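You operate a simulated robot arm through the tools that you are given. There is no shell and no other tool. Be economical: measure what you need, move in short steps, check, and stop when the job is done.

Carry out the task below with a simulated two-armed robot. There is one attempt and no reset: what you move stays moved.

JOB
Heat to 250 degrees until it says HOLDING, then stop and shut the gauge's black knob.
Fine: leave the switch on, the black valve open, the other knobs and the grey slide as they are.

Only the result counts: the job must be done as asked and must still hold three seconds after the hand-in. Knocking over, shifting, dropping, spilling or breaking anything else fails it.

ROBOT AND FRAMES
Two 7-joint arms with three-finger grippers on one trunk, on a base that drives. Base frame: it is fixed to the floor where the robot stands at the start and does not move with it; the origin is under the middle of the robot, x ahead of it, y to its left, z up. Lengths are in m, angles in rad, forces in N, time in s.
The left shoulder is at the start at [0.086, 0.126, 1.11], the right one opposite. With the tool pointing down near the work surface each hand reaches from about 0.38 to 0.86 m from the robot's upright axis, wherever it stands, measured 20 degrees to its own side. Places, roughly: black valve on the furnace [0.7, 0.9, 0.9]; blue knob on the furnace [0.7, 0, 0.9]; furnace display [0.5, 0.3, 0.9]; furnace switch [0.5, 0.1, 0.9]; grey slide on the furnace lid [0.9, 0, 1.4]; red knob on the furnace [0.6, 0, 0.9]. Payload 2.94 kg a hand.
The TCP of each hand is the grasp point between the finger pads, 0.03 m short of the fingertips. In the tool frame z runs along the fingers and y along their closing line. Largest opening 0.128 m; the body of the gripper starts 0.093 m behind the TCP.
Orientation is that of the tool frame in the base frame, as a unit quaternion [x, y, z, w]. With the fingers straight down and closing along the base's y, the tool's x points along the base's -x, its y along +y and its z along -z.

CONTROLS
- The arms move only by the tool send_rows. It takes "left_moves", "right_moves" or both (then of equal length, played together; a hand with none holds still); each is a list of rows, each a list of 7 numbers: the shift along the tool's x, y, z in m, then the turn, a rotation vector about the tool's x, y, z in rad, then the opening in per cent of the stroke, from 0 (shut) to 100 (fully open). In form: [[dx, dy, dz, wx, wy, wz, gripper], ...]. A call has 1 to 10 rows; each row shifts and turns the commanded pose from where the row before left it, along the tool's axes as they then stand. A row lasts 0.2 s, in which the tool goes at most 0.05 m and 0.15 rad; a call with a longer step from one row to the next is refused whole, and so is a gripper value outside its range. Where a pose cannot be reached the arm comes as near as it can. A force on the tool above 90 N (or 10 N above the force at the start of the call, whichever is more), or a blocked arm, ends the call early, and 0.2 s more pass. The fingers move at their own pace and stop on an object; they squeeze with about 26 N. The grip force told is the motor's: it shows also when the fingers shut on nothing. Time passes only in rows, and 0.2 s behind the last, so rows that do not move let the fingers close. It gives the time, the measured TCP pose, the force on the tool (base axes), the opening and the grip force at its end, in the units of the frame above (readings bear some noise), with the torque about the TCP (base axes, N m) and any sound that the robot's microphone picked up, and new pictures: "pictures" is both (left out), scene, wrist or none (wrist: the cameras of the hands that moved).
- Cameras (640 x 400 px; columns grow to the right, rows downward): "scene" is now at [0.233, 0.0439, 1.2919]; the picture's right is [0.46, -0.89, 0.00], its down [-0.39, -0.20, -0.90] and it looks along [0.80, 0.41, -0.44] (base axes); focal length 214 px, centre (320, 200). "left" rides on the left gripper at [0.069, 0.015, -0.12] in its tool frame; the picture's right is [-0.22, 0.98, 0.00], its down [-0.82, -0.18, -0.54] and it looks along [-0.53, -0.12, 0.84] (tool axes); focal length 251 px, centre (320, 200). "right" rides on the right gripper at [0.069, -0.015, -0.12] in its tool frame; the picture's right is [0.21, 0.98, 0.00], its down [-0.82, 0.18, -0.54] and it looks along [-0.53, 0.12, 0.84] (tool axes); focal length 251 px, centre (320, 200). There is no depth. A picture from a camera that has moved, and an enlarged one, comes with that camera's place and axes in the base frame and with its lens. The place of the scene camera against the robot may be out by one fixed shift of up to 0.025 m in any direction.
- slide_trunk(by): slides the trunk up (or, below 0, down) by that many m; the arms and the scene camera ride with it, the base frame stays. It gives what a move gives, with no picture.
- roll_base(legs): drives the robot by 1 to 6 legs, each [ahead, left, turn to the left] in m, m and rad, along the robot's own axes; the way and the turn of a leg run together, so that a leg with both is an arc; at most 1.5 m and 3.142 rad a leg. The arms and the cameras ride along, it lands a little off, and it stops where it bumps. It gives what a move gives, and a new picture of the scene camera.
- turn_head(pan, tilt): turns the head with the scene camera to pan (to the left, within 1.396 rad either way) and tilt (down, from -0.506 to 1.204), counted from straight ahead of the robot. It gives what a move gives, and a new picture of the scene camera.
- enlarge(camera, box): a new picture of the part [left, top, right, bottom] of that camera's present view, enlarged. It takes no simulated time.
- job_done(): hands the job in; it is judged then, once.

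Work in short steps. Places have to be worked out from the pictures, the camera data and where the tool is seen: move nearer, look again, correct. Check each grasp and each placing, and mend what went wrong. You have 120 turns and 260 pictures in all, those below and enlarged ones among them. Open the grippers and draw the arms clear of the work before you hand the job in, unless the task says otherwise; then end with one line.

The tools are called after "Request:" as a command line: name --argument value ..., lists and objects as JSON in quotes. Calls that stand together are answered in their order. send_rows: Moves the arms, as the interface text tells. Its arguments: {"type":"object","properties":{"left_moves":{"type":"array"},"right_moves":{"type":"array"},"pictures":{"type":"string","enum":["both","scene","wrist","none"]}},"required":[]} The other tools are called the same way: slide_trunk (by) slides the trunk up or down; roll_base (legs) drives the base; turn_head (pan, tilt) turns the head that bears the scene camera; enlarge (camera, box) takes an enlarged picture of a part of a camera's view; job_done () hands the job in.

At the start:

```text
time_s: 0.0
left_tool_pos: [0.3453, 0.4266, 1.1162]
left_tool_rot: [0.0, 1.0, -0.001, 0.0]
left_force: [-0.7, 0.0, -0.3]
left_ft_torque: [0.0, -0.03, 0.02]
left_width: 0.1281
left_gripper_force: 0.0
right_tool_pos: [0.3369, 0.0279, 1.2011]
right_tool_rot: [0.0, 1.0, 0.0, 0.0]
right_force: [0.6, 0.4, 0.2]
right_ft_torque: [0.05, 0.01, 0.01]
right_width: 0.128
right_gripper_force: 0.1
trunk travel left (down, up): [-0.325, 0.222]
robot x, y, heading: [-0.0026, -0.0007, 0.004]
head pan, tilt: [0.476, 0.459]
```

scene: 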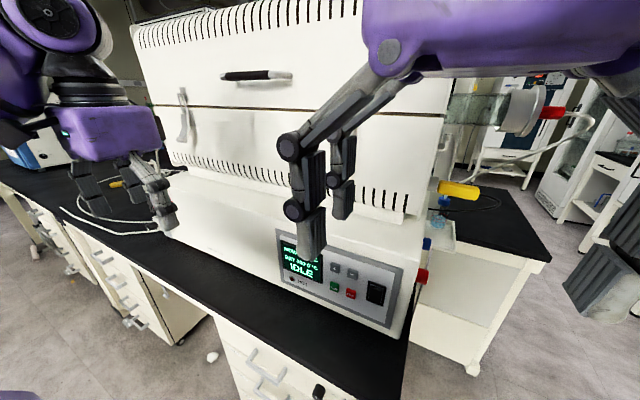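
right: 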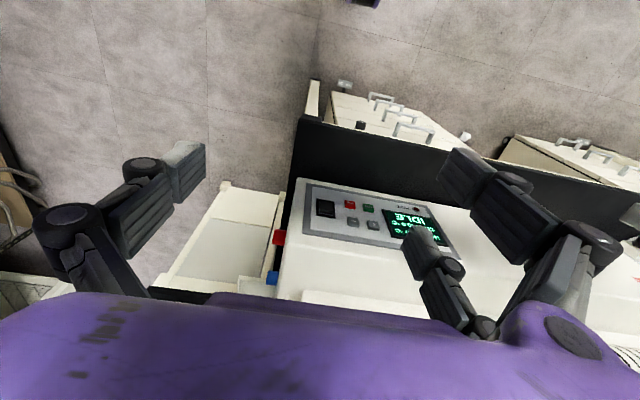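
left: 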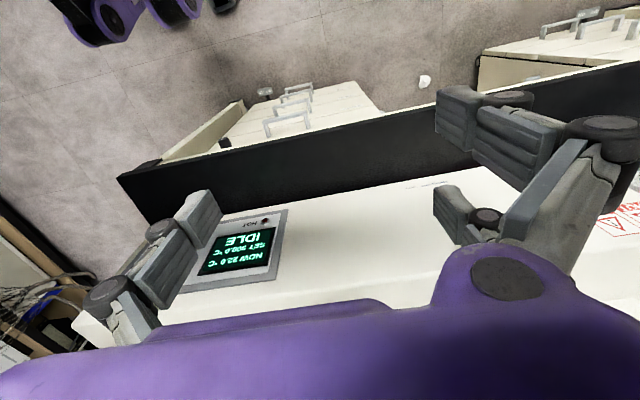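

The panel is visible with display IDLE, four buttons and a switch. I look closer at it and at the valve side.

Request:
enlarge --camera "scene" --box '[260, 210, 440, 340]'

Request:
enlarge --camera "right" --box '[260, 160, 480, 300]'

Request:
enlarge --camera "scene" --box '[400, 70, 600, 260]'

Request:
enlarge --camera "scene" --box '[0, 90, 200, 260]'

```text
3.08 times, centred on (350, 275) of scene
camera zoom: at [0.233, 0.0439, 1.2919], right [0.46, -0.89, 0.0], down [-0.39, -0.2, -0.9], along [0.8, 0.41, -0.44], focal length 660 px, centre (228, -31)
```

zoom: 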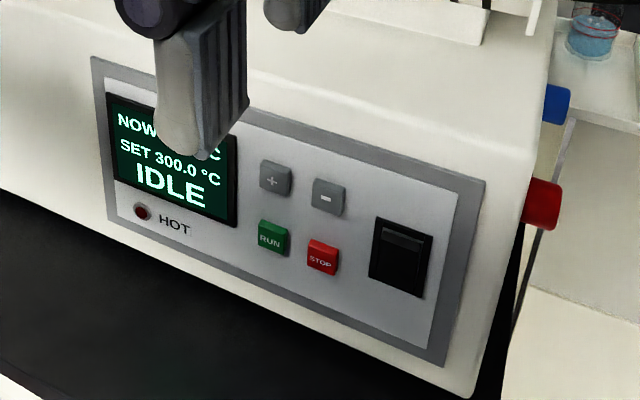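

```text
2.86 times, centred on (370, 230) of right
camera zoom: at [0.2665, 0.0123, 1.3203], right [-0.21, 0.98, 0.0], down [0.82, 0.18, 0.54], along [0.53, 0.12, -0.84], focal length 718 px, centre (177, 114)
```

zoom: 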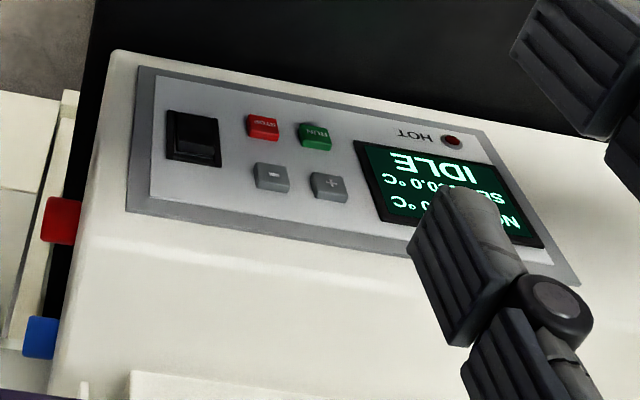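

```text
2.11 times, centred on (500, 165) of scene
camera zoom: at [0.233, 0.0439, 1.2919], right [0.46, -0.89, 0.0], down [-0.39, -0.2, -0.9], along [0.8, 0.41, -0.44], focal length 452 px, centre (-59, 274)
```

zoom: 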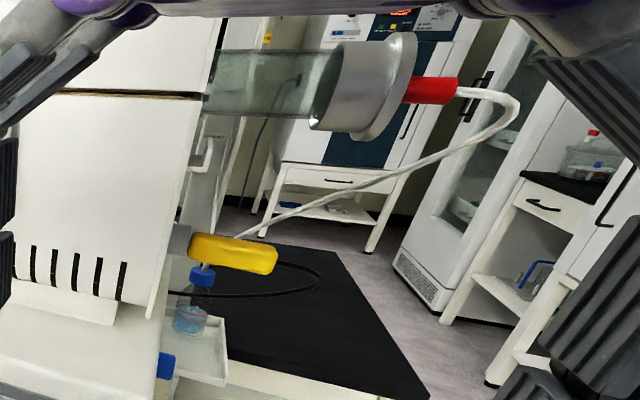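

```text
2.35 times, centred on (100, 175) of scene
camera zoom: at [0.233, 0.0439, 1.2919], right [0.46, -0.89, 0.0], down [-0.39, -0.2, -0.9], along [0.8, 0.41, -0.44], focal length 505 px, centre (838, 259)
```

zoom: 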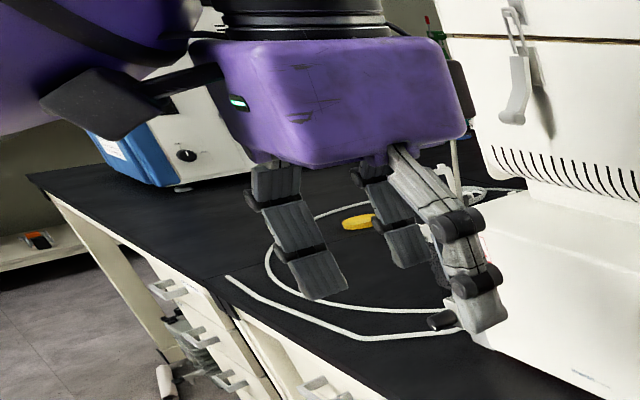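

I need to find the gauge and its black knob; turning the head left, after noting the left arm blocks the view.

Request:
turn_head --pan 0.95 --tilt 0.4

Request:
enlarge --camera "left" --box '[400, 0, 640, 200]'

```text
time_s: 0.9
left_tool_pos: [0.3458, 0.427, 1.117]
left_tool_rot: [0.0, 1.0, 0.0, 0.0]
left_force: [-0.3, 0.6, 0.0]
left_ft_torque: [-0.02, -0.02, 0.0]
left_width: 0.1278
left_gripper_force: 0.0
right_tool_pos: [0.3374, 0.0303, 1.201]
right_tool_rot: [0.006, 1.0, 0.004, -0.003]
right_force: [34.9, 59.5, 31.8]
right_ft_torque: [-8.3, 6.75, -3.52]
right_width: 0.128
right_gripper_force: 0.0
trunk travel left (down, up): [-0.325, 0.222]
robot x, y, heading: [-0.003, 0.0019, 0.003]
head pan, tilt: [0.949, 0.4]
camera scene: at [0.2241, 0.0585, 1.2944], right [0.62, -0.79, 0.0], down [-0.33, -0.26, -0.91], along [0.71, 0.56, -0.42], focal length 214 px, centre (320, 200)
```

scene: 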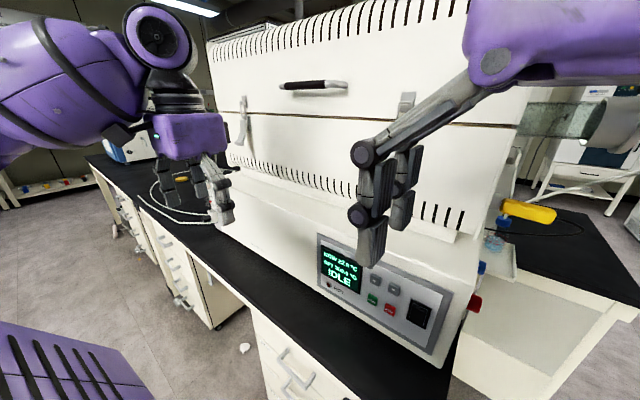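

```text
2.00 times, centred on (520, 100) of left
camera zoom: at [0.2763, 0.4429, 1.2368], right [0.21, 0.98, 0.0], down [0.82, -0.18, 0.54], along [0.53, -0.12, -0.84], focal length 503 px, centre (-80, 400)
```

zoom: 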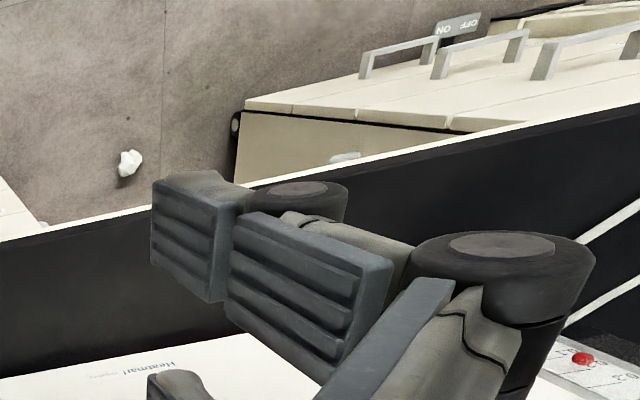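

The head turn pushed against the right arm (60 N). I move the right hand to the right to relieve contact.

Request:
send_rows --right_moves '[[0, -0.04, 0, 0, 0, 0, 100], [0, -0.04, 0, 0, 0, 0, 100], [0, -0.04, 0, 0, 0, 0, 50], [0, -0.04, 0, 0, 0, 0, 0], [0, -0.04, 0, 0, 0, 0, 0]]' --pictures "scene"

```text
time_s: 2.1
left_tool_pos: [0.3442, 0.4258, 1.1179]
left_tool_rot: [0.0, 1.0, 0.001, 0.001]
left_force: [0.3, 0.1, -0.3]
left_ft_torque: [-0.02, -0.07, 0.03]
left_width: 0.128
left_gripper_force: 0.0
right_tool_pos: [0.3355, -0.1728, 1.2006]
right_tool_rot: [-0.001, 1.0, 0.0, 0.001]
right_force: [-0.3, -1.2, -1.0]
right_ft_torque: [0.03, -0.02, 0.04]
right_width: 0.0116
right_gripper_force: 3.9
trunk travel left (down, up): [-0.325, 0.222]
robot x, y, heading: [-0.001, -0.0029, -0.001]
head pan, tilt: [0.949, 0.4]
camera scene: at [0.207, 0.0735, 1.2975], right [0.79, -0.62, 0.0], down [-0.24, -0.31, -0.92], along [0.57, 0.73, -0.39], focal length 214 px, centre (320, 200)
```

scene: 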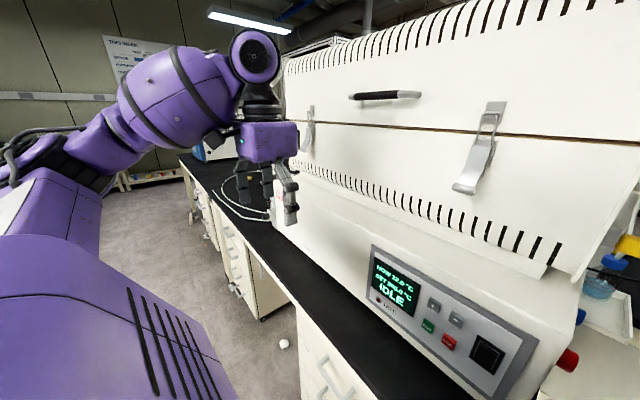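

Contact is gone. I take the right wrist view from this new position for triangulating the panel buttons.

Request:
enlarge --camera "right" --box '[320, 120, 640, 320]'

Request:
enlarge --camera "scene" --box '[180, 120, 340, 220]'

Request:
enlarge --camera "scene" --box '[360, 230, 600, 390]'

```text
2.00 times, centred on (480, 220) of right
camera zoom: at [0.2643, -0.1896, 1.3196], right [-0.22, 0.98, 0.0], down [0.82, 0.18, 0.54], along [0.53, 0.12, -0.84], focal length 503 px, centre (0, 160)
```

zoom: 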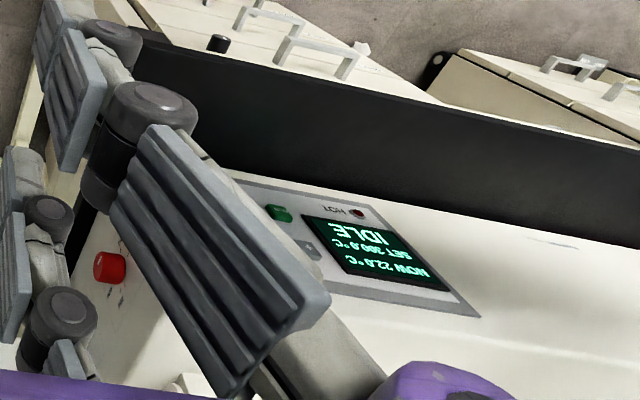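

```text
4.00 times, centred on (260, 170) of scene
camera zoom: at [0.207, 0.0735, 1.2975], right [0.79, -0.62, 0.0], down [-0.24, -0.31, -0.92], along [0.57, 0.73, -0.39], focal length 858 px, centre (560, 320)
```

zoom: 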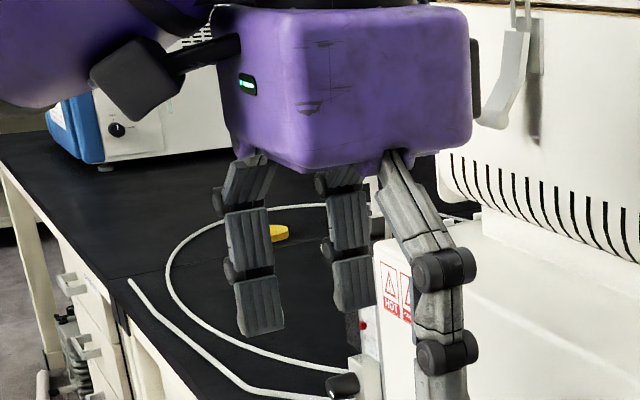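

```text
2.50 times, centred on (480, 310) of scene
camera zoom: at [0.207, 0.0735, 1.2975], right [0.79, -0.62, 0.0], down [-0.24, -0.31, -0.92], along [0.57, 0.73, -0.39], focal length 536 px, centre (-80, -75)
```

zoom: 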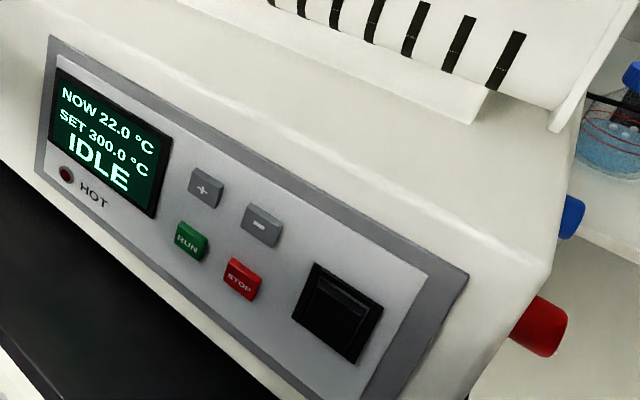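

RUN triangulates to about (0.521, 0.167, 0.912), + (0.52,0.166,0.970), − (0.52,0.129,0.970), STOP (0.52,0.130,0.914) on a vertical panel. I back the base a little for reach, keeping hand away from the head.

Request:
roll_base --legs '[[-0.18, 0, 0]]'

Request:
turn_head --pan 0.35 --tilt 0.5

```text
time_s: 3.6
left_tool_pos: [0.1659, 0.4273, 1.1163]
left_tool_rot: [-0.001, 1.0, -0.001, 0.001]
left_force: [0.0, 0.2, 0.6]
left_ft_torque: [-0.02, -0.02, -0.01]
left_width: 0.1279
left_gripper_force: 0.1
right_tool_pos: [0.1596, -0.1698, 1.2009]
right_tool_rot: [-0.001, 1.0, 0.0, 0.0]
right_force: [-0.3, 0.0, 1.0]
right_ft_torque: [-0.01, -0.02, 0.01]
right_width: 0.0
right_gripper_force: 3.2
trunk travel left (down, up): [-0.325, 0.222]
robot x, y, heading: [-0.1776, -0.0002, 0.0]
head pan, tilt: [0.949, 0.4]
camera scene: at [0.0269, 0.0772, 1.2974], right [0.81, -0.58, 0.0], down [-0.23, -0.32, -0.92], along [0.53, 0.75, -0.39], focal length 214 px, centre (320, 200)
```

scene: 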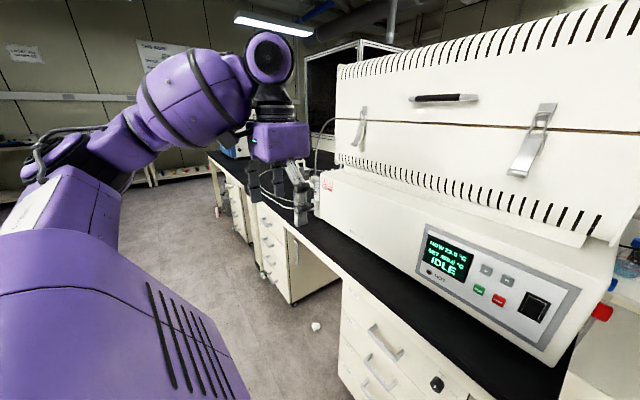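

```text
time_s: 4.6
left_tool_pos: [0.1671, 0.4285, 1.1168]
left_tool_rot: [-0.001, 1.0, 0.0, 0.0]
left_force: [-1.1, 0.1, -0.2]
left_ft_torque: [-0.02, -0.01, 0.04]
left_width: 0.128
left_gripper_force: 0.1
right_tool_pos: [0.1602, -0.1707, 1.1986]
right_tool_rot: [-0.001, 1.0, 0.0, 0.0]
right_force: [0.9, 0.5, -0.3]
right_ft_torque: [0.03, 0.0, 0.02]
right_width: 0.0003
right_gripper_force: 3.3
trunk travel left (down, up): [-0.325, 0.222]
robot x, y, heading: [-0.177, 0.0012, -0.001]
head pan, tilt: [0.351, 0.499]
camera scene: at [0.0588, 0.0333, 1.2882], right [0.35, -0.94, 0.0], down [-0.45, -0.17, -0.88], along [0.82, 0.3, -0.48], focal length 214 px, centre (320, 200)
```

scene: 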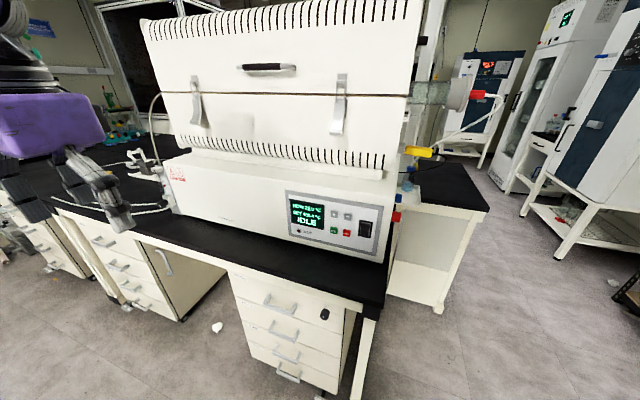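

Now the scene is clear. I bring the right hand ahead of the panel, still well clear of it.

Request:
send_rows --right_moves '[[-0.025, 0.0375, 0.0125, 0, 0, 0, 0], [-0.025, 0.0375, 0.0125, 0, 0, 0, 0], [-0.025, 0.0375, 0.0125, 0, 0, 0, 0], [-0.025, 0.0375, 0.0125, 0, 0, 0, 0], [-0.025, 0.0375, 0.0125, 0, 0, 0, 0], [-0.025, 0.0375, 0.0125, 0, 0, 0, 0], [-0.025, 0.0375, 0.0125, 0, 0, 0, 0], [-0.025, 0.0375, 0.0125, 0, 0, 0, 0]]' --pictures "none"

Request:
send_rows --right_moves '[[0, 0, 0, 0, -0.15, 0, 0], [0, 0, 0, 0, -0.15, 0, 0], [0, 0, 0, 0, -0.15, 0, 0], [0, 0, 0, 0, -0.15, 0, 0], [0, 0, 0, 0, -0.15, 0, 0], [0, 0, 0, 0, -0.15, 0, 0]]' --pictures "both"

```text
time_s: 6.4
left_tool_pos: [0.1664, 0.4293, 1.1169]
left_tool_rot: [-0.001, 1.0, 0.0, 0.0]
left_force: [-0.5, 0.4, 0.1]
left_ft_torque: [-0.02, 0.03, -0.02]
left_width: 0.1282
left_gripper_force: 0.0
right_tool_pos: [0.3596, 0.1306, 1.0999]
right_tool_rot: [-0.001, 1.0, 0.001, 0.0]
right_force: [-0.5, 1.1, 0.5]
right_ft_torque: [-0.04, 0.0, 0.0]
right_width: 0.0
right_gripper_force: 3.7
trunk travel left (down, up): [-0.325, 0.222]
robot x, y, heading: [-0.1788, -0.0007, 0.003]
head pan, tilt: [0.351, 0.499]
```

```text
time_s: 7.8
left_tool_pos: [0.165, 0.4285, 1.1164]
left_tool_rot: [0.0, 1.0, 0.0, -0.001]
left_force: [-0.7, 0.2, -0.8]
left_ft_torque: [-0.02, -0.03, -0.01]
left_width: 0.1281
left_gripper_force: 0.0
right_tool_pos: [0.3595, 0.1291, 1.1001]
right_tool_rot: [0.0, 0.9, 0.0, 0.435]
right_force: [-0.3, 0.1, -0.5]
right_ft_torque: [-0.01, -0.04, 0.01]
right_width: 0.0
right_gripper_force: 3.0
trunk travel left (down, up): [-0.325, 0.222]
robot x, y, heading: [-0.177, -0.0002, 0.003]
head pan, tilt: [0.351, 0.499]
camera scene: at [0.0586, 0.0335, 1.2883], right [0.35, -0.94, 0.0], down [-0.45, -0.17, -0.88], along [0.82, 0.3, -0.48], focal length 214 px, centre (320, 200)
camera right: at [0.2206, 0.1134, 1.1204], right [-0.13, 0.98, -0.17], down [0.09, 0.18, 0.98], along [0.99, 0.12, -0.11], focal length 251 px, centre (320, 200)
```

scene: 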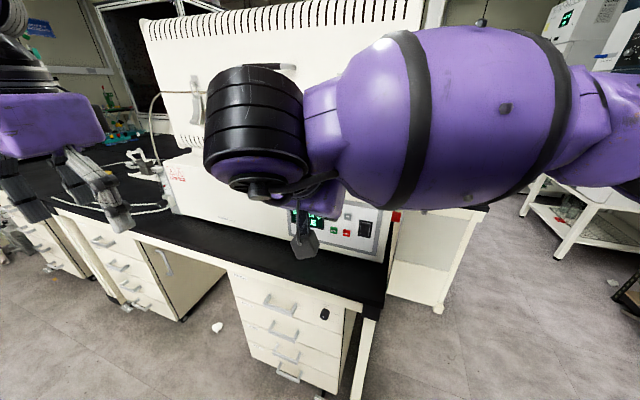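
right: 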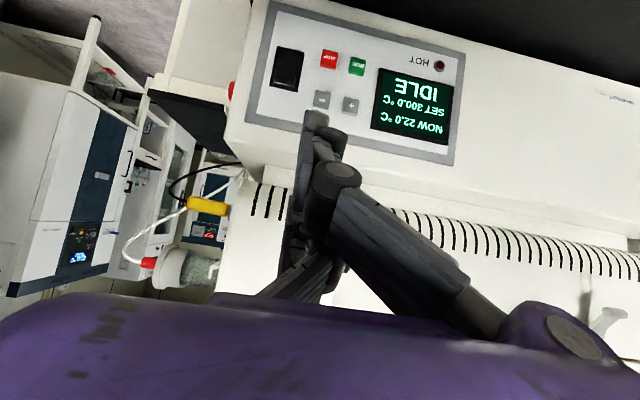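

Wrist view shows the fingertips in line with the "−" column. I descend to about 5 cm in front of "−".

Request:
send_rows --right_moves '[[0.0109, 0, 0.0342, 0, 0, 0, 0], [0.0109, 0, 0.0342, 0, 0, 0, 0], [0.0109, 0, 0.0342, 0, 0, 0, 0], [0.0109, 0, 0.0342, 0, 0, 0, 0]]' --pictures "wrist"

```text
time_s: 8.8
left_tool_pos: [0.1677, 0.427, 1.1164]
left_tool_rot: [0.0, 1.0, 0.0, 0.001]
left_force: [0.2, -0.1, 0.4]
left_ft_torque: [0.0, 0.01, -0.03]
left_width: 0.1281
left_gripper_force: 0.2
right_tool_pos: [0.4396, 0.1283, 0.9811]
right_tool_rot: [-0.001, 0.901, 0.001, 0.434]
right_force: [-0.1, 0.0, 1.0]
right_ft_torque: [0.01, 0.03, 0.02]
right_width: 0.0
right_gripper_force: 3.3
trunk travel left (down, up): [-0.325, 0.222]
robot x, y, heading: [-0.1788, -0.0019, 0.006]
head pan, tilt: [0.351, 0.499]
camera right: at [0.3024, 0.1134, 1.001], right [-0.14, 0.98, -0.17], down [0.09, 0.18, 0.98], along [0.99, 0.12, -0.11], focal length 251 px, centre (320, 200)
```

right: 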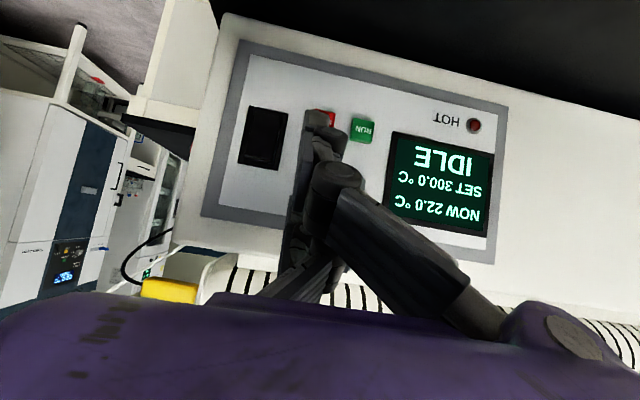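

The fingertip appears in the picture lower than expected for a simple two-finger hand, so I look closer at the closed fingers.

Request:
enlarge --camera "right" --box '[220, 60, 520, 300]'

Request:
enlarge --camera "scene" --box '[220, 160, 420, 290]'

Request:
enlarge --camera "scene" --box '[0, 80, 200, 240]'

```text
1.67 times, centred on (370, 180) of right
camera zoom: at [0.3024, 0.1134, 1.001], right [-0.14, 0.98, -0.17], down [0.09, 0.18, 0.98], along [0.99, 0.12, -0.11], focal length 419 px, centre (237, 233)
```

zoom: 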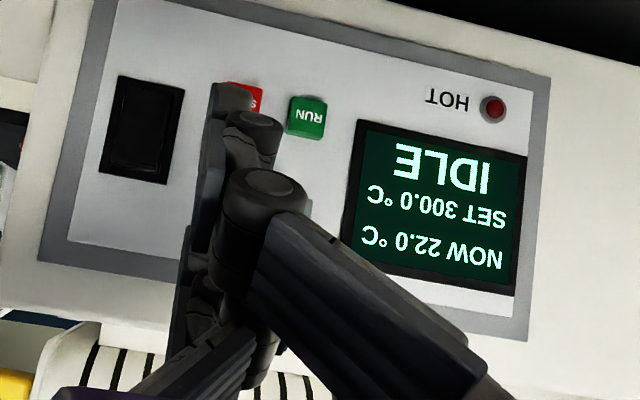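

```text
3.08 times, centred on (320, 225) of scene
camera zoom: at [0.0596, 0.0332, 1.2881], right [0.35, -0.94, 0.0], down [-0.45, -0.17, -0.88], along [0.82, 0.3, -0.48], focal length 660 px, centre (320, 123)
```

zoom: 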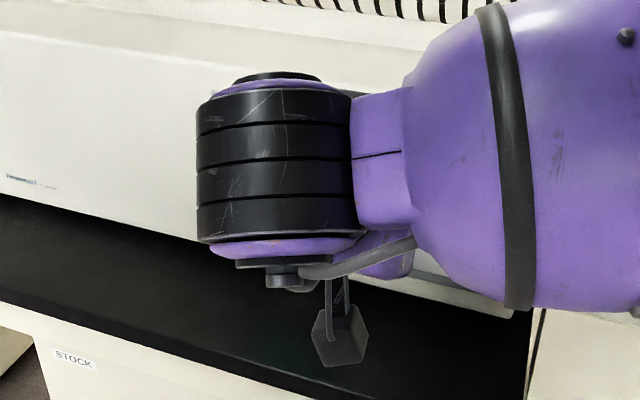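

```text
2.50 times, centred on (100, 160) of scene
camera zoom: at [0.0596, 0.0332, 1.2881], right [0.35, -0.94, 0.0], down [-0.45, -0.17, -0.88], along [0.82, 0.3, -0.48], focal length 536 px, centre (870, 300)
```

zoom: 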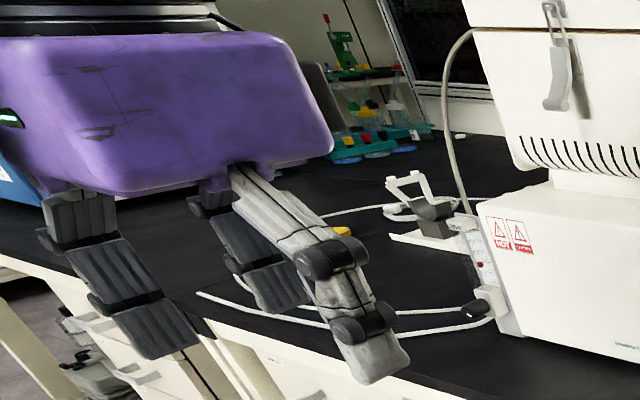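

The hand drawn has three fingers (two at tool x ±0.035), so I use a steeper pose (pitch 0.45) where that matters less. I rotate back by 0.45 rad in place.

Request:
send_rows --right_moves '[[0, 0, 0, 0, 0.15, 0, 0], [0, 0, 0, 0, 0.15, 0, 0], [0, 0, 0, 0, 0.15, 0, 0]]' --pictures "wrist"

```text
time_s: 9.6
left_tool_pos: [0.1682, 0.4271, 1.1163]
left_tool_rot: [-0.002, 1.0, 0.0, 0.0]
left_force: [0.2, 0.3, -0.2]
left_ft_torque: [-0.02, -0.01, -0.02]
left_width: 0.1282
left_gripper_force: 0.1
right_tool_pos: [0.4396, 0.1304, 0.98]
right_tool_rot: [-0.001, 0.975, 0.001, 0.221]
right_force: [0.0, -0.4, -0.5]
right_ft_torque: [0.0, 0.01, 0.03]
right_width: 0.0003
right_gripper_force: 2.9
trunk travel left (down, up): [-0.325, 0.222]
robot x, y, heading: [-0.1767, -0.0024, 0.002]
head pan, tilt: [0.351, 0.499]
camera right: at [0.324, 0.1137, 1.0588], right [-0.2, 0.98, -0.09], down [0.51, 0.18, 0.84], along [0.84, 0.12, -0.53], focal length 251 px, centre (320, 200)
```

right: 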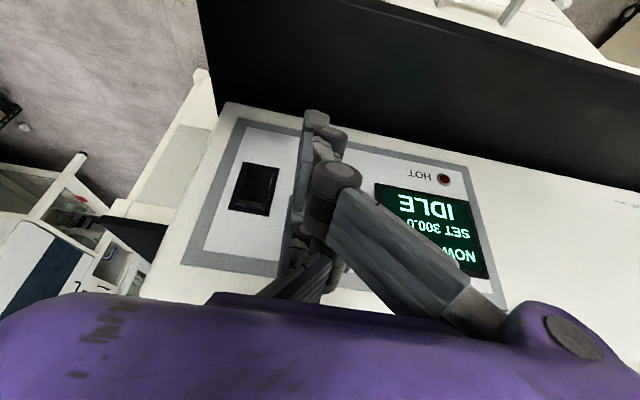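

I advance toward "−" in small steps along base +x, 5 mm per row.

Request:
send_rows --right_moves '[[-0.0045, 0, 0.0022, 0, 0, 0, 0], [-0.0045, 0, 0.0022, 0, 0, 0, 0], [-0.0045, 0, 0.0022, 0, 0, 0, 0], [-0.0045, 0, 0.0022, 0, 0, 0, 0], [0, 0, 0, 0, 0, 0, 0]]' --pictures "wrist"

```text
time_s: 10.8
left_tool_pos: [0.1657, 0.429, 1.1168]
left_tool_rot: [0.0, 1.0, 0.0, 0.0]
left_force: [-0.4, -0.5, 0.2]
left_ft_torque: [0.03, 0.02, 0.0]
left_width: 0.1281
left_gripper_force: 0.1
right_tool_pos: [0.4593, 0.128, 0.9805]
right_tool_rot: [-0.001, 0.975, 0.001, 0.223]
right_force: [0.3, -0.1, 0.1]
right_ft_torque: [-0.02, -0.04, 0.0]
right_width: 0.0001
right_gripper_force: 2.3
trunk travel left (down, up): [-0.325, 0.222]
robot x, y, heading: [-0.179, -0.0026, -0.001]
head pan, tilt: [0.351, 0.499]
camera right: at [0.3435, 0.1135, 1.0583], right [-0.2, 0.98, -0.09], down [0.5, 0.18, 0.84], along [0.84, 0.12, -0.53], focal length 251 px, centre (320, 200)
```

right: 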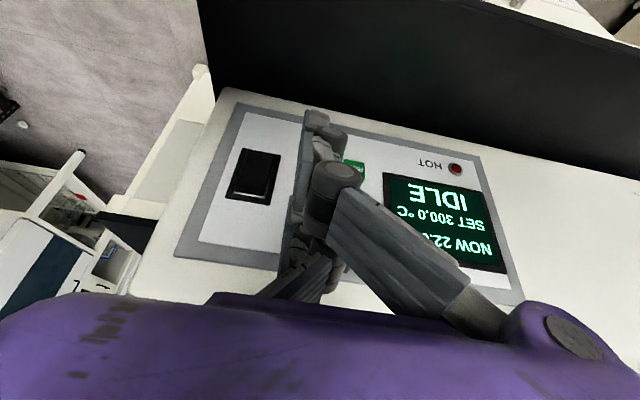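

No contact yet at x=0.459. I go on 3 mm per row.

Request:
send_rows --right_moves '[[-0.0027, 0, 0.0013, 0, 0, 0, 0], [-0.0027, 0, 0.0013, 0, 0, 0, 0], [-0.0027, 0, 0.0013, 0, 0, 0, 0], [-0.0027, 0, 0.0013, 0, 0, 0, 0], [-0.0027, 0, 0.0013, 0, 0, 0, 0]]' --pictures "wrist"

```text
time_s: 12.0
left_tool_pos: [0.1669, 0.4282, 1.1167]
left_tool_rot: [-0.001, 1.0, -0.001, 0.0]
left_force: [-0.2, -0.2, 0.0]
left_ft_torque: [0.03, 0.01, 0.0]
left_width: 0.1279
left_gripper_force: 0.1
right_tool_pos: [0.4735, 0.1291, 0.9803]
right_tool_rot: [0.0, 0.975, 0.0, 0.222]
right_force: [0.3, -0.7, -0.3]
right_ft_torque: [-0.01, 0.03, 0.02]
right_width: 0.0
right_gripper_force: 3.2
trunk travel left (down, up): [-0.325, 0.222]
robot x, y, heading: [-0.1762, 0.0005, 0.001]
head pan, tilt: [0.351, 0.499]
camera right: at [0.3585, 0.1136, 1.0584], right [-0.19, 0.98, -0.09], down [0.5, 0.18, 0.84], along [0.84, 0.12, -0.53], focal length 251 px, centre (320, 200)
```

right: 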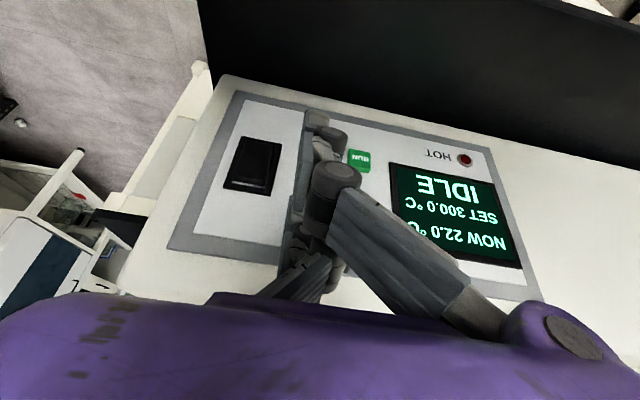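

Still free, so the finger collides as the simple box; contact is expected near x≈0.485. I raise 6 mm and advance.

Request:
send_rows --right_moves '[[-0.0026, 0, -0.0054, 0, 0, 0, 0], [-0.0027, 0, 0.0013, 0, 0, 0, 0], [-0.0027, 0, 0.0013, 0, 0, 0, 0], [-0.0027, 0, 0.0013, 0, 0, 0, 0], [-0.0027, 0, 0.0013, 0, 0, 0, 0]]' --pictures "wrist"

```text
time_s: 13.2
left_tool_pos: [0.1664, 0.4278, 1.1171]
left_tool_rot: [-0.001, 1.0, 0.0, 0.0]
left_force: [0.6, -0.6, 0.8]
left_ft_torque: [-0.01, 0.01, -0.04]
left_width: 0.1281
left_gripper_force: 0.1
right_tool_pos: [0.486, 0.1295, 0.9855]
right_tool_rot: [-0.001, 0.975, 0.0, 0.222]
right_force: [0.9, 0.1, -0.1]
right_ft_torque: [-0.02, -0.04, -0.01]
right_width: 0.0
right_gripper_force: 3.1
trunk travel left (down, up): [-0.325, 0.222]
robot x, y, heading: [-0.178, 0.0, 0.01]
head pan, tilt: [0.351, 0.499]
camera right: at [0.3703, 0.1136, 1.0645], right [-0.2, 0.98, -0.09], down [0.5, 0.18, 0.84], along [0.84, 0.12, -0.53], focal length 251 px, centre (320, 200)
```

right: 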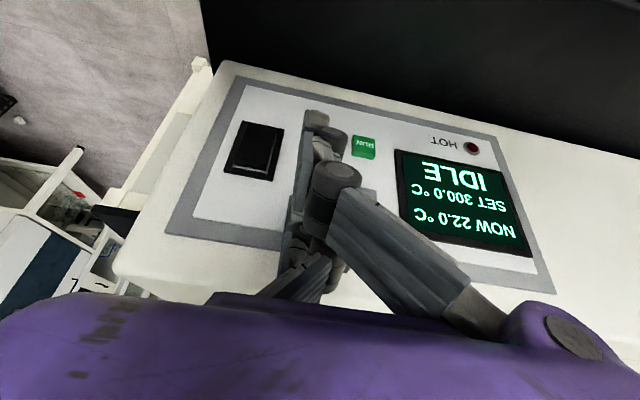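

Still nothing touched at x=0.486; two millimetres per row more.

Request:
send_rows --right_moves '[[-0.0018, 0, 0.0009, 0, 0, 0, 0], [-0.0018, 0, 0.0009, 0, 0, 0, 0], [-0.0018, 0, 0.0009, 0, 0, 0, 0], [-0.0018, 0, 0.0009, 0, 0, 0, 0]]' --pictures "wrist"

```text
time_s: 14.2
left_tool_pos: [0.1639, 0.4263, 1.1167]
left_tool_rot: [-0.001, 1.0, 0.0, 0.001]
left_force: [-0.9, -0.6, 0.7]
left_ft_torque: [-0.01, 0.02, 0.0]
left_width: 0.1283
left_gripper_force: 0.1
right_tool_pos: [0.49, 0.1301, 0.9865]
right_tool_rot: [-0.003, 0.975, 0.0, 0.221]
right_force: [-27.3, -3.9, -4.4]
right_ft_torque: [0.34, 0.17, -0.56]
right_width: 0.0
right_gripper_force: 3.0
trunk travel left (down, up): [-0.325, 0.222]
robot x, y, heading: [-0.1776, -0.0007, 0.001]
head pan, tilt: [0.351, 0.499]
camera right: at [0.374, 0.1139, 1.065], right [-0.2, 0.98, -0.09], down [0.51, 0.18, 0.84], along [0.84, 0.12, -0.53], focal length 251 px, centre (320, 200)
```

right: 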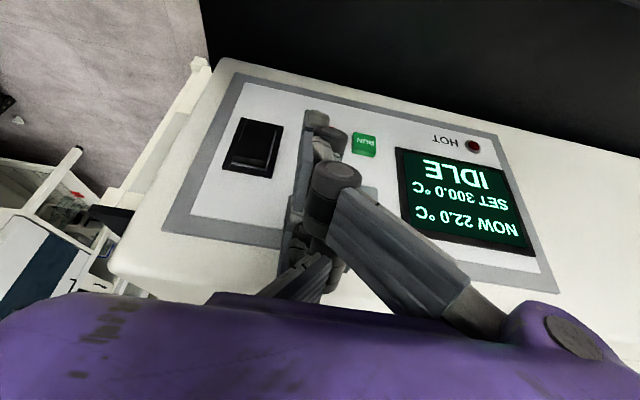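

Contact at x≈0.490 with 27 N, set still 300. I push 4 mm further, wait, then pull back 1 cm.

Request:
send_rows --right_moves '[[-0.0018, 0, 0.0009, 0, 0, 0, 0], [-0.0018, 0, 0.0009, 0, 0, 0, 0]]' --pictures "wrist"

```text
time_s: 14.8
left_tool_pos: [0.1626, 0.4269, 1.1196]
left_tool_rot: [-0.001, 1.0, 0.001, 0.002]
left_force: [0.4, 0.4, 1.0]
left_ft_torque: [-0.01, 0.0, 0.0]
left_width: 0.1279
left_gripper_force: 0.1
right_tool_pos: [0.489, 0.1309, 0.9874]
right_tool_rot: [-0.003, 0.976, 0.002, 0.218]
right_force: [-47.9, -6.0, -7.8]
right_ft_torque: [0.51, 0.35, -0.88]
right_width: 0.0
right_gripper_force: 2.8
trunk travel left (down, up): [-0.325, 0.222]
robot x, y, heading: [-0.1774, 0.0002, -0.002]
head pan, tilt: [0.351, 0.499]
camera right: at [0.3746, 0.114, 1.0659], right [-0.2, 0.98, -0.09], down [0.51, 0.18, 0.84], along [0.84, 0.12, -0.54], focal length 251 px, centre (320, 200)
```

right: 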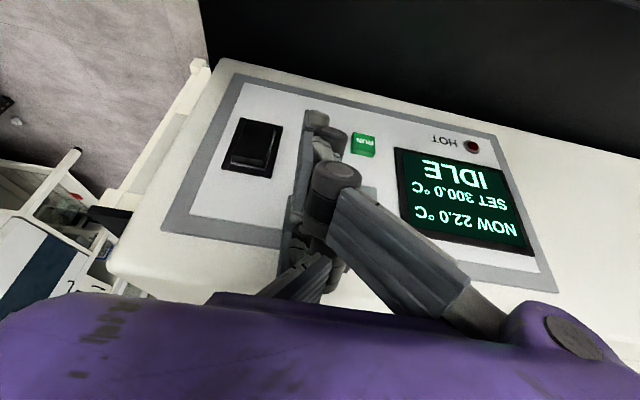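

Hard stop. I retreat 1.5 cm to see whether it registered.

Request:
send_rows --right_moves '[[0.0045, 0, -0.0022, 0, 0, 0, 0], [0.0045, 0, -0.0022, 0, 0, 0, 0], [0.0045, 0, -0.0022, 0, 0, 0, 0], [0.0045, 0, -0.0022, 0, 0, 0, 0]]' --pictures "wrist"

```text
time_s: 15.8
left_tool_pos: [0.1658, 0.4281, 1.1168]
left_tool_rot: [0.0, 1.0, 0.0, 0.0]
left_force: [-0.5, 0.3, 0.2]
left_ft_torque: [0.01, -0.02, 0.0]
left_width: 0.1281
left_gripper_force: 0.1
right_tool_pos: [0.4793, 0.1298, 0.9874]
right_tool_rot: [0.0, 0.974, 0.001, 0.225]
right_force: [0.0, 0.2, -0.2]
right_ft_torque: [0.02, 0.03, -0.01]
right_width: 0.0001
right_gripper_force: 2.7
trunk travel left (down, up): [-0.325, 0.222]
robot x, y, heading: [-0.1769, 0.0042, 0.005]
head pan, tilt: [0.351, 0.499]
camera right: at [0.3629, 0.1138, 1.0653], right [-0.19, 0.98, -0.09], down [0.5, 0.18, 0.85], along [0.84, 0.12, -0.53], focal length 251 px, centre (320, 200)
```

right: 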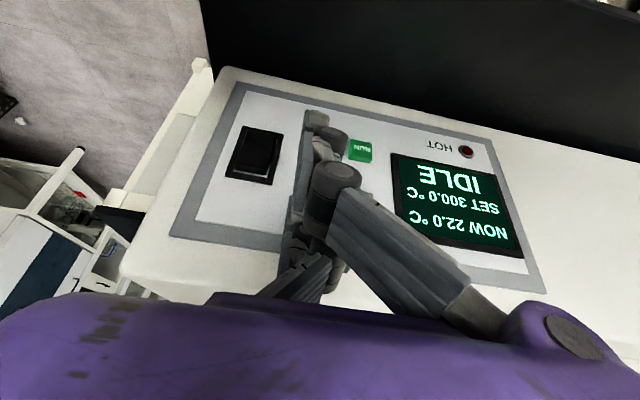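

Torque analysis puts that contact ~15 mm to −y and ~2 mm below the TCP, i.e. on the panel beside/above "−". I shift +15 mm in y and −19 mm in z, then advance.

Request:
send_rows --right_moves '[[0.0083, 0.015, 0.0171, 0, 0, 0, 0], [-0.0027, 0, 0.0013, 0, 0, 0, 0], [-0.0018, 0, 0.0009, 0, 0, 0, 0], [-0.0018, 0, 0.0009, 0, 0, 0, 0]]' --pictures "wrist"

```text
time_s: 16.8
left_tool_pos: [0.1666, 0.4281, 1.1169]
left_tool_rot: [0.0, 1.0, 0.0, 0.0]
left_force: [0.4, 0.0, -0.5]
left_ft_torque: [-0.01, 0.0, 0.01]
left_width: 0.128
left_gripper_force: 0.0
right_tool_pos: [0.4846, 0.1456, 0.9673]
right_tool_rot: [0.0, 0.975, 0.0, 0.222]
right_force: [-0.7, -0.1, 0.2]
right_ft_torque: [-0.01, 0.01, 0.02]
right_width: 0.0
right_gripper_force: 2.8
trunk travel left (down, up): [-0.325, 0.222]
robot x, y, heading: [-0.1771, -0.0007, 0.002]
head pan, tilt: [0.351, 0.499]
heard: click
camera right: at [0.369, 0.1289, 1.0455], right [-0.2, 0.98, -0.09], down [0.5, 0.18, 0.84], along [0.84, 0.12, -0.53], focal length 251 px, centre (320, 200)
```

right: 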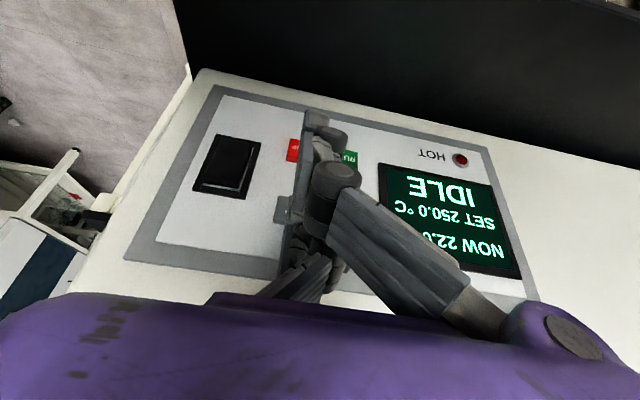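

Click heard and SET reads 250. I back away, then shift to in front of RUN.

Request:
send_rows --right_moves '[[0.018, 0, -0.0087, 0, 0, 0, 0], [0.018, 0, -0.0087, 0, 0, 0, 0], [0.0124, 0.018, 0.0257, 0, 0, 0, 0], [0.0124, 0.018, 0.0257, 0, 0, 0, 0]]' --pictures "wrist"

```text
time_s: 17.8
left_tool_pos: [0.1672, 0.4283, 1.1171]
left_tool_rot: [-0.001, 1.0, -0.001, -0.001]
left_force: [0.1, 0.1, -0.6]
left_ft_torque: [0.0, 0.0, 0.0]
left_width: 0.1281
left_gripper_force: 0.0
right_tool_pos: [0.4454, 0.1817, 0.9092]
right_tool_rot: [0.0, 0.975, 0.001, 0.223]
right_force: [-0.7, -0.6, -0.6]
right_ft_torque: [-0.01, -0.01, -0.01]
right_width: 0.0
right_gripper_force: 2.9
trunk travel left (down, up): [-0.325, 0.222]
robot x, y, heading: [-0.1796, -0.0002, 0.008]
head pan, tilt: [0.351, 0.499]
camera right: at [0.3298, 0.1649, 0.9879], right [-0.19, 0.98, -0.09], down [0.5, 0.18, 0.84], along [0.84, 0.12, -0.53], focal length 251 px, centre (320, 200)
```

right: 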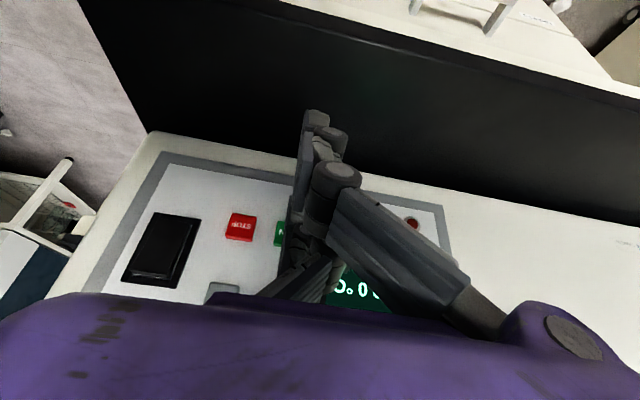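

Advance toward RUN, slowing near the expected contact.

Request:
send_rows --right_moves '[[-0.009, 0, 0.0043, 0, 0, 0, 0], [-0.009, 0, 0.0043, 0, 0, 0, 0], [-0.0072, 0, 0.0035, 0, 0, 0, 0], [-0.0045, 0, 0.0022, 0, 0, 0, 0], [-0.0018, 0, 0.0009, 0, 0, 0, 0], [-0.0018, 0, 0.0009, 0, 0, 0, 0]]' --pictures "wrist"

```text
time_s: 19.2
left_tool_pos: [0.1676, 0.4288, 1.1162]
left_tool_rot: [-0.001, 1.0, 0.0, 0.0]
left_force: [-0.5, -0.1, 0.1]
left_ft_torque: [0.0, -0.03, 0.0]
left_width: 0.1279
left_gripper_force: 0.1
right_tool_pos: [0.482, 0.1812, 0.9099]
right_tool_rot: [-0.001, 0.975, 0.001, 0.223]
right_force: [-0.6, -0.2, 0.1]
right_ft_torque: [0.01, 0.02, -0.02]
right_width: 0.0
right_gripper_force: 2.8
trunk travel left (down, up): [-0.325, 0.222]
robot x, y, heading: [-0.1785, -0.0045, 0.004]
head pan, tilt: [0.351, 0.499]
camera right: at [0.3663, 0.1647, 0.9884], right [-0.2, 0.98, -0.09], down [0.5, 0.18, 0.84], along [0.84, 0.12, -0.53], focal length 251 px, centre (320, 200)
```

right: 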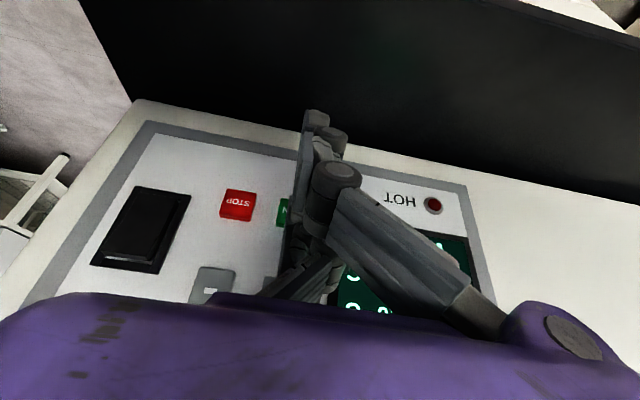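

Not yet clicked; a few millimetres more.

Request:
send_rows --right_moves '[[-0.0018, 0, 0.0009, 0, 0, 0, 0], [-0.0018, 0, 0.0009, 0, 0, 0, 0]]' --pictures "none"

```text
time_s: 19.8
left_tool_pos: [0.1665, 0.4281, 1.1164]
left_tool_rot: [-0.001, 1.0, 0.0, 0.0]
left_force: [0.0, 0.2, -1.0]
left_ft_torque: [-0.04, -0.03, 0.0]
left_width: 0.1279
left_gripper_force: 0.1
right_tool_pos: [0.4853, 0.1813, 0.9095]
right_tool_rot: [0.0, 0.975, 0.0, 0.221]
right_force: [-1.8, -0.7, -0.3]
right_ft_torque: [0.0, 0.05, -0.07]
right_width: 0.0
right_gripper_force: 2.9
trunk travel left (down, up): [-0.325, 0.222]
robot x, y, heading: [-0.1771, -0.0013, 0.006]
head pan, tilt: [0.351, 0.499]
heard: click
```

Click. I back off and look at the display.

Request:
send_rows --right_moves '[[0.018, 0, -0.0087, 0, 0, 0, 0], [0.018, 0, -0.0087, 0, 0, 0, 0], [0.018, -0.018, -0.0087, 0, 0, 0, 0], [0, -0.045, -0.01, 0, 0, 0, 0], [0, -0.045, -0.02, 0, 0, 0, 0], [0, -0.045, -0.02, 0, 0, 0, 0]]' --pictures "both"

```text
time_s: 21.2
left_tool_pos: [0.1666, 0.4265, 1.1169]
left_tool_rot: [-0.001, 1.0, 0.001, 0.0]
left_force: [-0.3, 1.1, 0.5]
left_ft_torque: [0.03, -0.02, -0.02]
left_width: 0.128
left_gripper_force: 0.1
right_tool_pos: [0.4027, 0.0268, 0.956]
right_tool_rot: [0.0, 0.975, 0.001, 0.223]
right_force: [-0.5, 0.4, -0.5]
right_ft_torque: [0.03, 0.01, 0.03]
right_width: 0.0
right_gripper_force: 2.9
trunk travel left (down, up): [-0.325, 0.222]
robot x, y, heading: [-0.1819, -0.003, 0.002]
head pan, tilt: [0.351, 0.499]
camera scene: at [0.0583, 0.0315, 1.2883], right [0.35, -0.94, 0.0], down [-0.45, -0.16, -0.88], along [0.82, 0.3, -0.48], focal length 214 px, centre (320, 200)
camera right: at [0.2885, 0.0098, 1.0327], right [-0.2, 0.98, -0.09], down [0.51, 0.18, 0.84], along [0.84, 0.12, -0.53], focal length 251 px, centre (320, 200)
```

scene: 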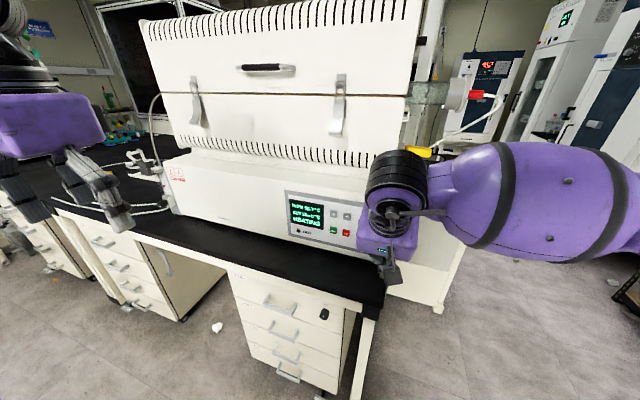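
right: 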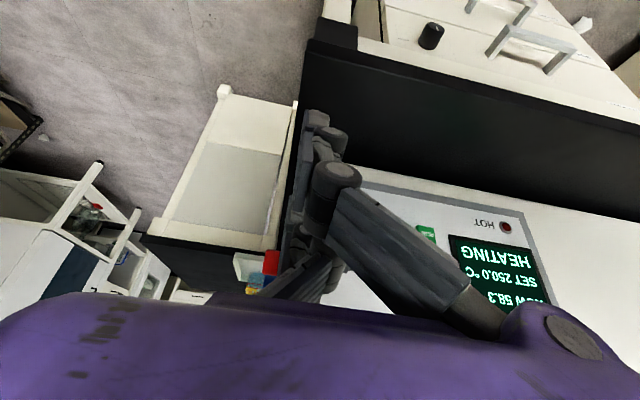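

HEATING, 58 °C and rising fast. Meanwhile I zoom in on the flow gauge to the left and on the right side (no simulated time).

Request:
enlarge --camera "scene" --box '[110, 130, 210, 220]'

Request:
enlarge --camera "scene" --box '[280, 180, 360, 250]'

Request:
enlarge --camera "scene" --box '[380, 60, 540, 170]'

```text
4.44 times, centred on (160, 175) of scene
camera zoom: at [0.0583, 0.0315, 1.2883], right [0.35, -0.94, 0.0], down [-0.45, -0.16, -0.88], along [0.82, 0.3, -0.48], focal length 953 px, centre (1031, 311)
```

zoom: 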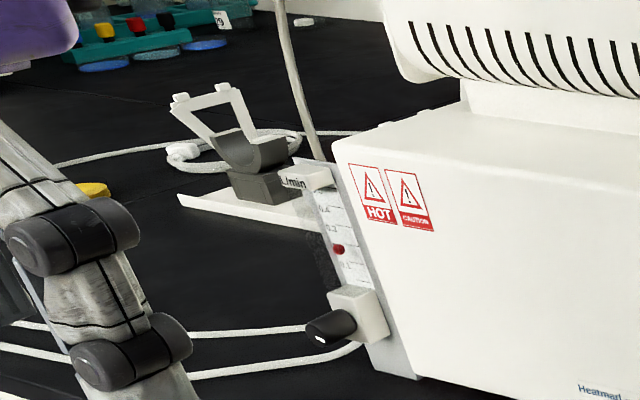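

```text
5.71 times, centred on (320, 215) of scene
camera zoom: at [0.0583, 0.0315, 1.2883], right [0.35, -0.94, 0.0], down [-0.45, -0.16, -0.88], along [0.82, 0.3, -0.48], focal length 1226 px, centre (320, 114)
```

zoom: 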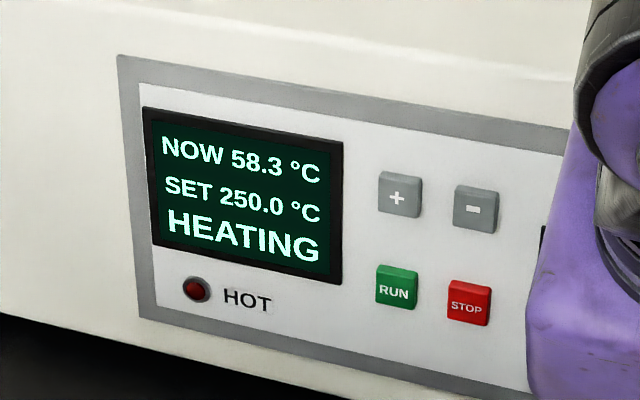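

```text
3.64 times, centred on (460, 115) of scene
camera zoom: at [0.0583, 0.0315, 1.2883], right [0.35, -0.94, 0.0], down [-0.45, -0.16, -0.88], along [0.82, 0.3, -0.48], focal length 780 px, centre (-189, 509)
```

zoom: 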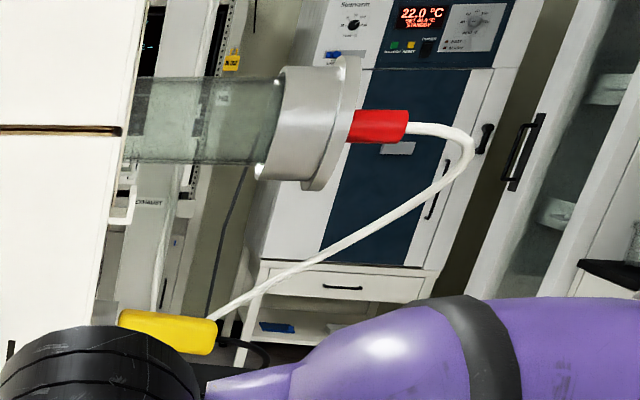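

The flow gauge with black knob stands at the furnace's left end. I move the left hand out to look there, and the right hand to in front of STOP.

Request:
send_rows --left_moves '[[-0.0104, 0.04, -0.006, 0, 0, 0, 100], [-0.0104, 0.04, -0.006, 0, 0, 0, 100], [-0.0104, 0.04, -0.006, 0, 0, 0, 100], [-0.0104, 0.04, -0.006, 0, 0, 0, 100], [-0.0104, 0.04, -0.006, 0, 0, 0, 100], [-0.0104, 0.04, -0.006, 0, 0, 0, 100], [-0.0104, 0.04, -0.006, 0, 0, 0, 100], [-0.0104, 0.04, -0.006, 0, 0, 0, 100]]' --right_moves '[[-0.0025, 0.01475, 0.00775, 0, 0, 0, 0], [-0.0025, 0.01475, 0.00775, 0, 0, 0, 0], [-0.0025, 0.01475, 0.00775, 0, 0, 0, 0], [-0.0025, 0.01475, 0.00775, 0, 0, 0, 0], [-0.0025, 0.01475, 0.00775, 0, 0, 0, 0], [-0.0025, 0.01475, 0.00775, 0, 0, 0, 0], [-0.0025, 0.01475, 0.00775, 0, 0, 0, 0], [-0.0025, 0.01475, 0.00775, 0, 0, 0, 0]]' --pictures "both"

```text
time_s: 23.0
left_tool_pos: [0.225, 0.6588, 1.1482]
left_tool_rot: [-0.001, 1.0, 0.0, 0.002]
left_force: [1.1, 1.0, -0.7]
left_ft_torque: [0.0, -0.01, -0.01]
left_width: 0.1279
left_gripper_force: 0.1
left hand out of reach, approached as far as the arm can: row 6, 7, 8
right_tool_pos: [0.4494, 0.1476, 0.9081]
right_tool_rot: [-0.001, 0.975, 0.0, 0.223]
right_force: [-0.2, 0.4, -0.6]
right_ft_torque: [-0.04, 0.0, -0.03]
right_width: 0.0001
right_gripper_force: 3.3
trunk travel left (down, up): [-0.325, 0.222]
robot x, y, heading: [-0.177, -0.0013, 0.003]
head pan, tilt: [0.351, 0.499]
camera scene: at [0.0592, 0.034, 1.2881], right [0.35, -0.94, 0.0], down [-0.45, -0.17, -0.88], along [0.82, 0.3, -0.48], focal length 214 px, centre (320, 200)
camera right: at [0.3342, 0.1311, 0.985], right [-0.2, 0.98, -0.09], down [0.5, 0.18, 0.84], along [0.84, 0.12, -0.53], focal length 251 px, centre (320, 200)
camera left: at [0.1553, 0.6739, 1.2675], right [0.21, 0.98, 0.0], down [0.82, -0.18, 0.54], along [0.53, -0.11, -0.84], focal length 251 px, centre (320, 200)
```

scene: 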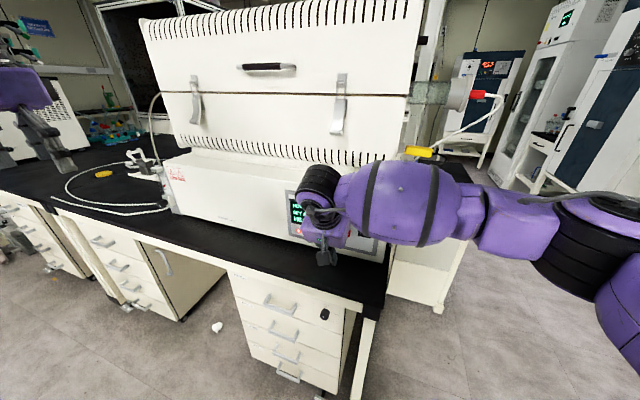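
right: 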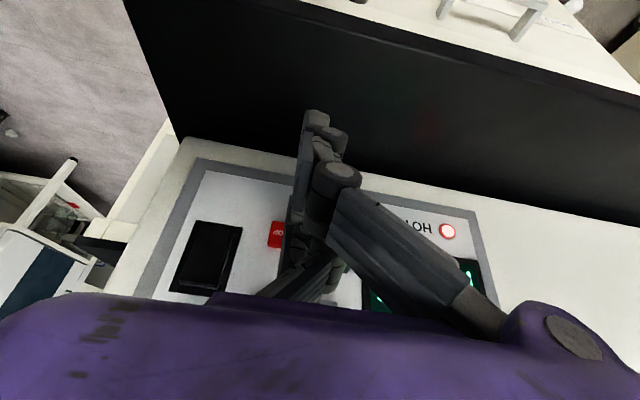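
left: 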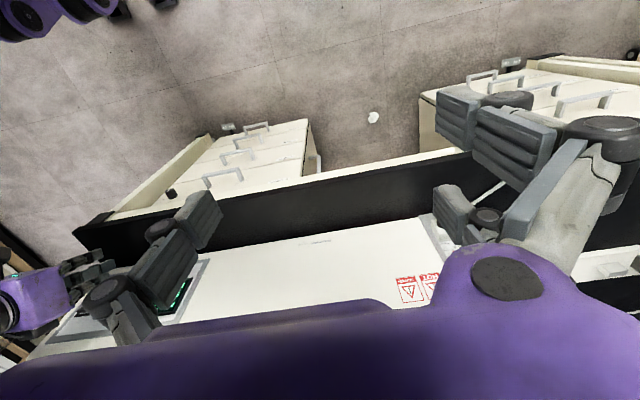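

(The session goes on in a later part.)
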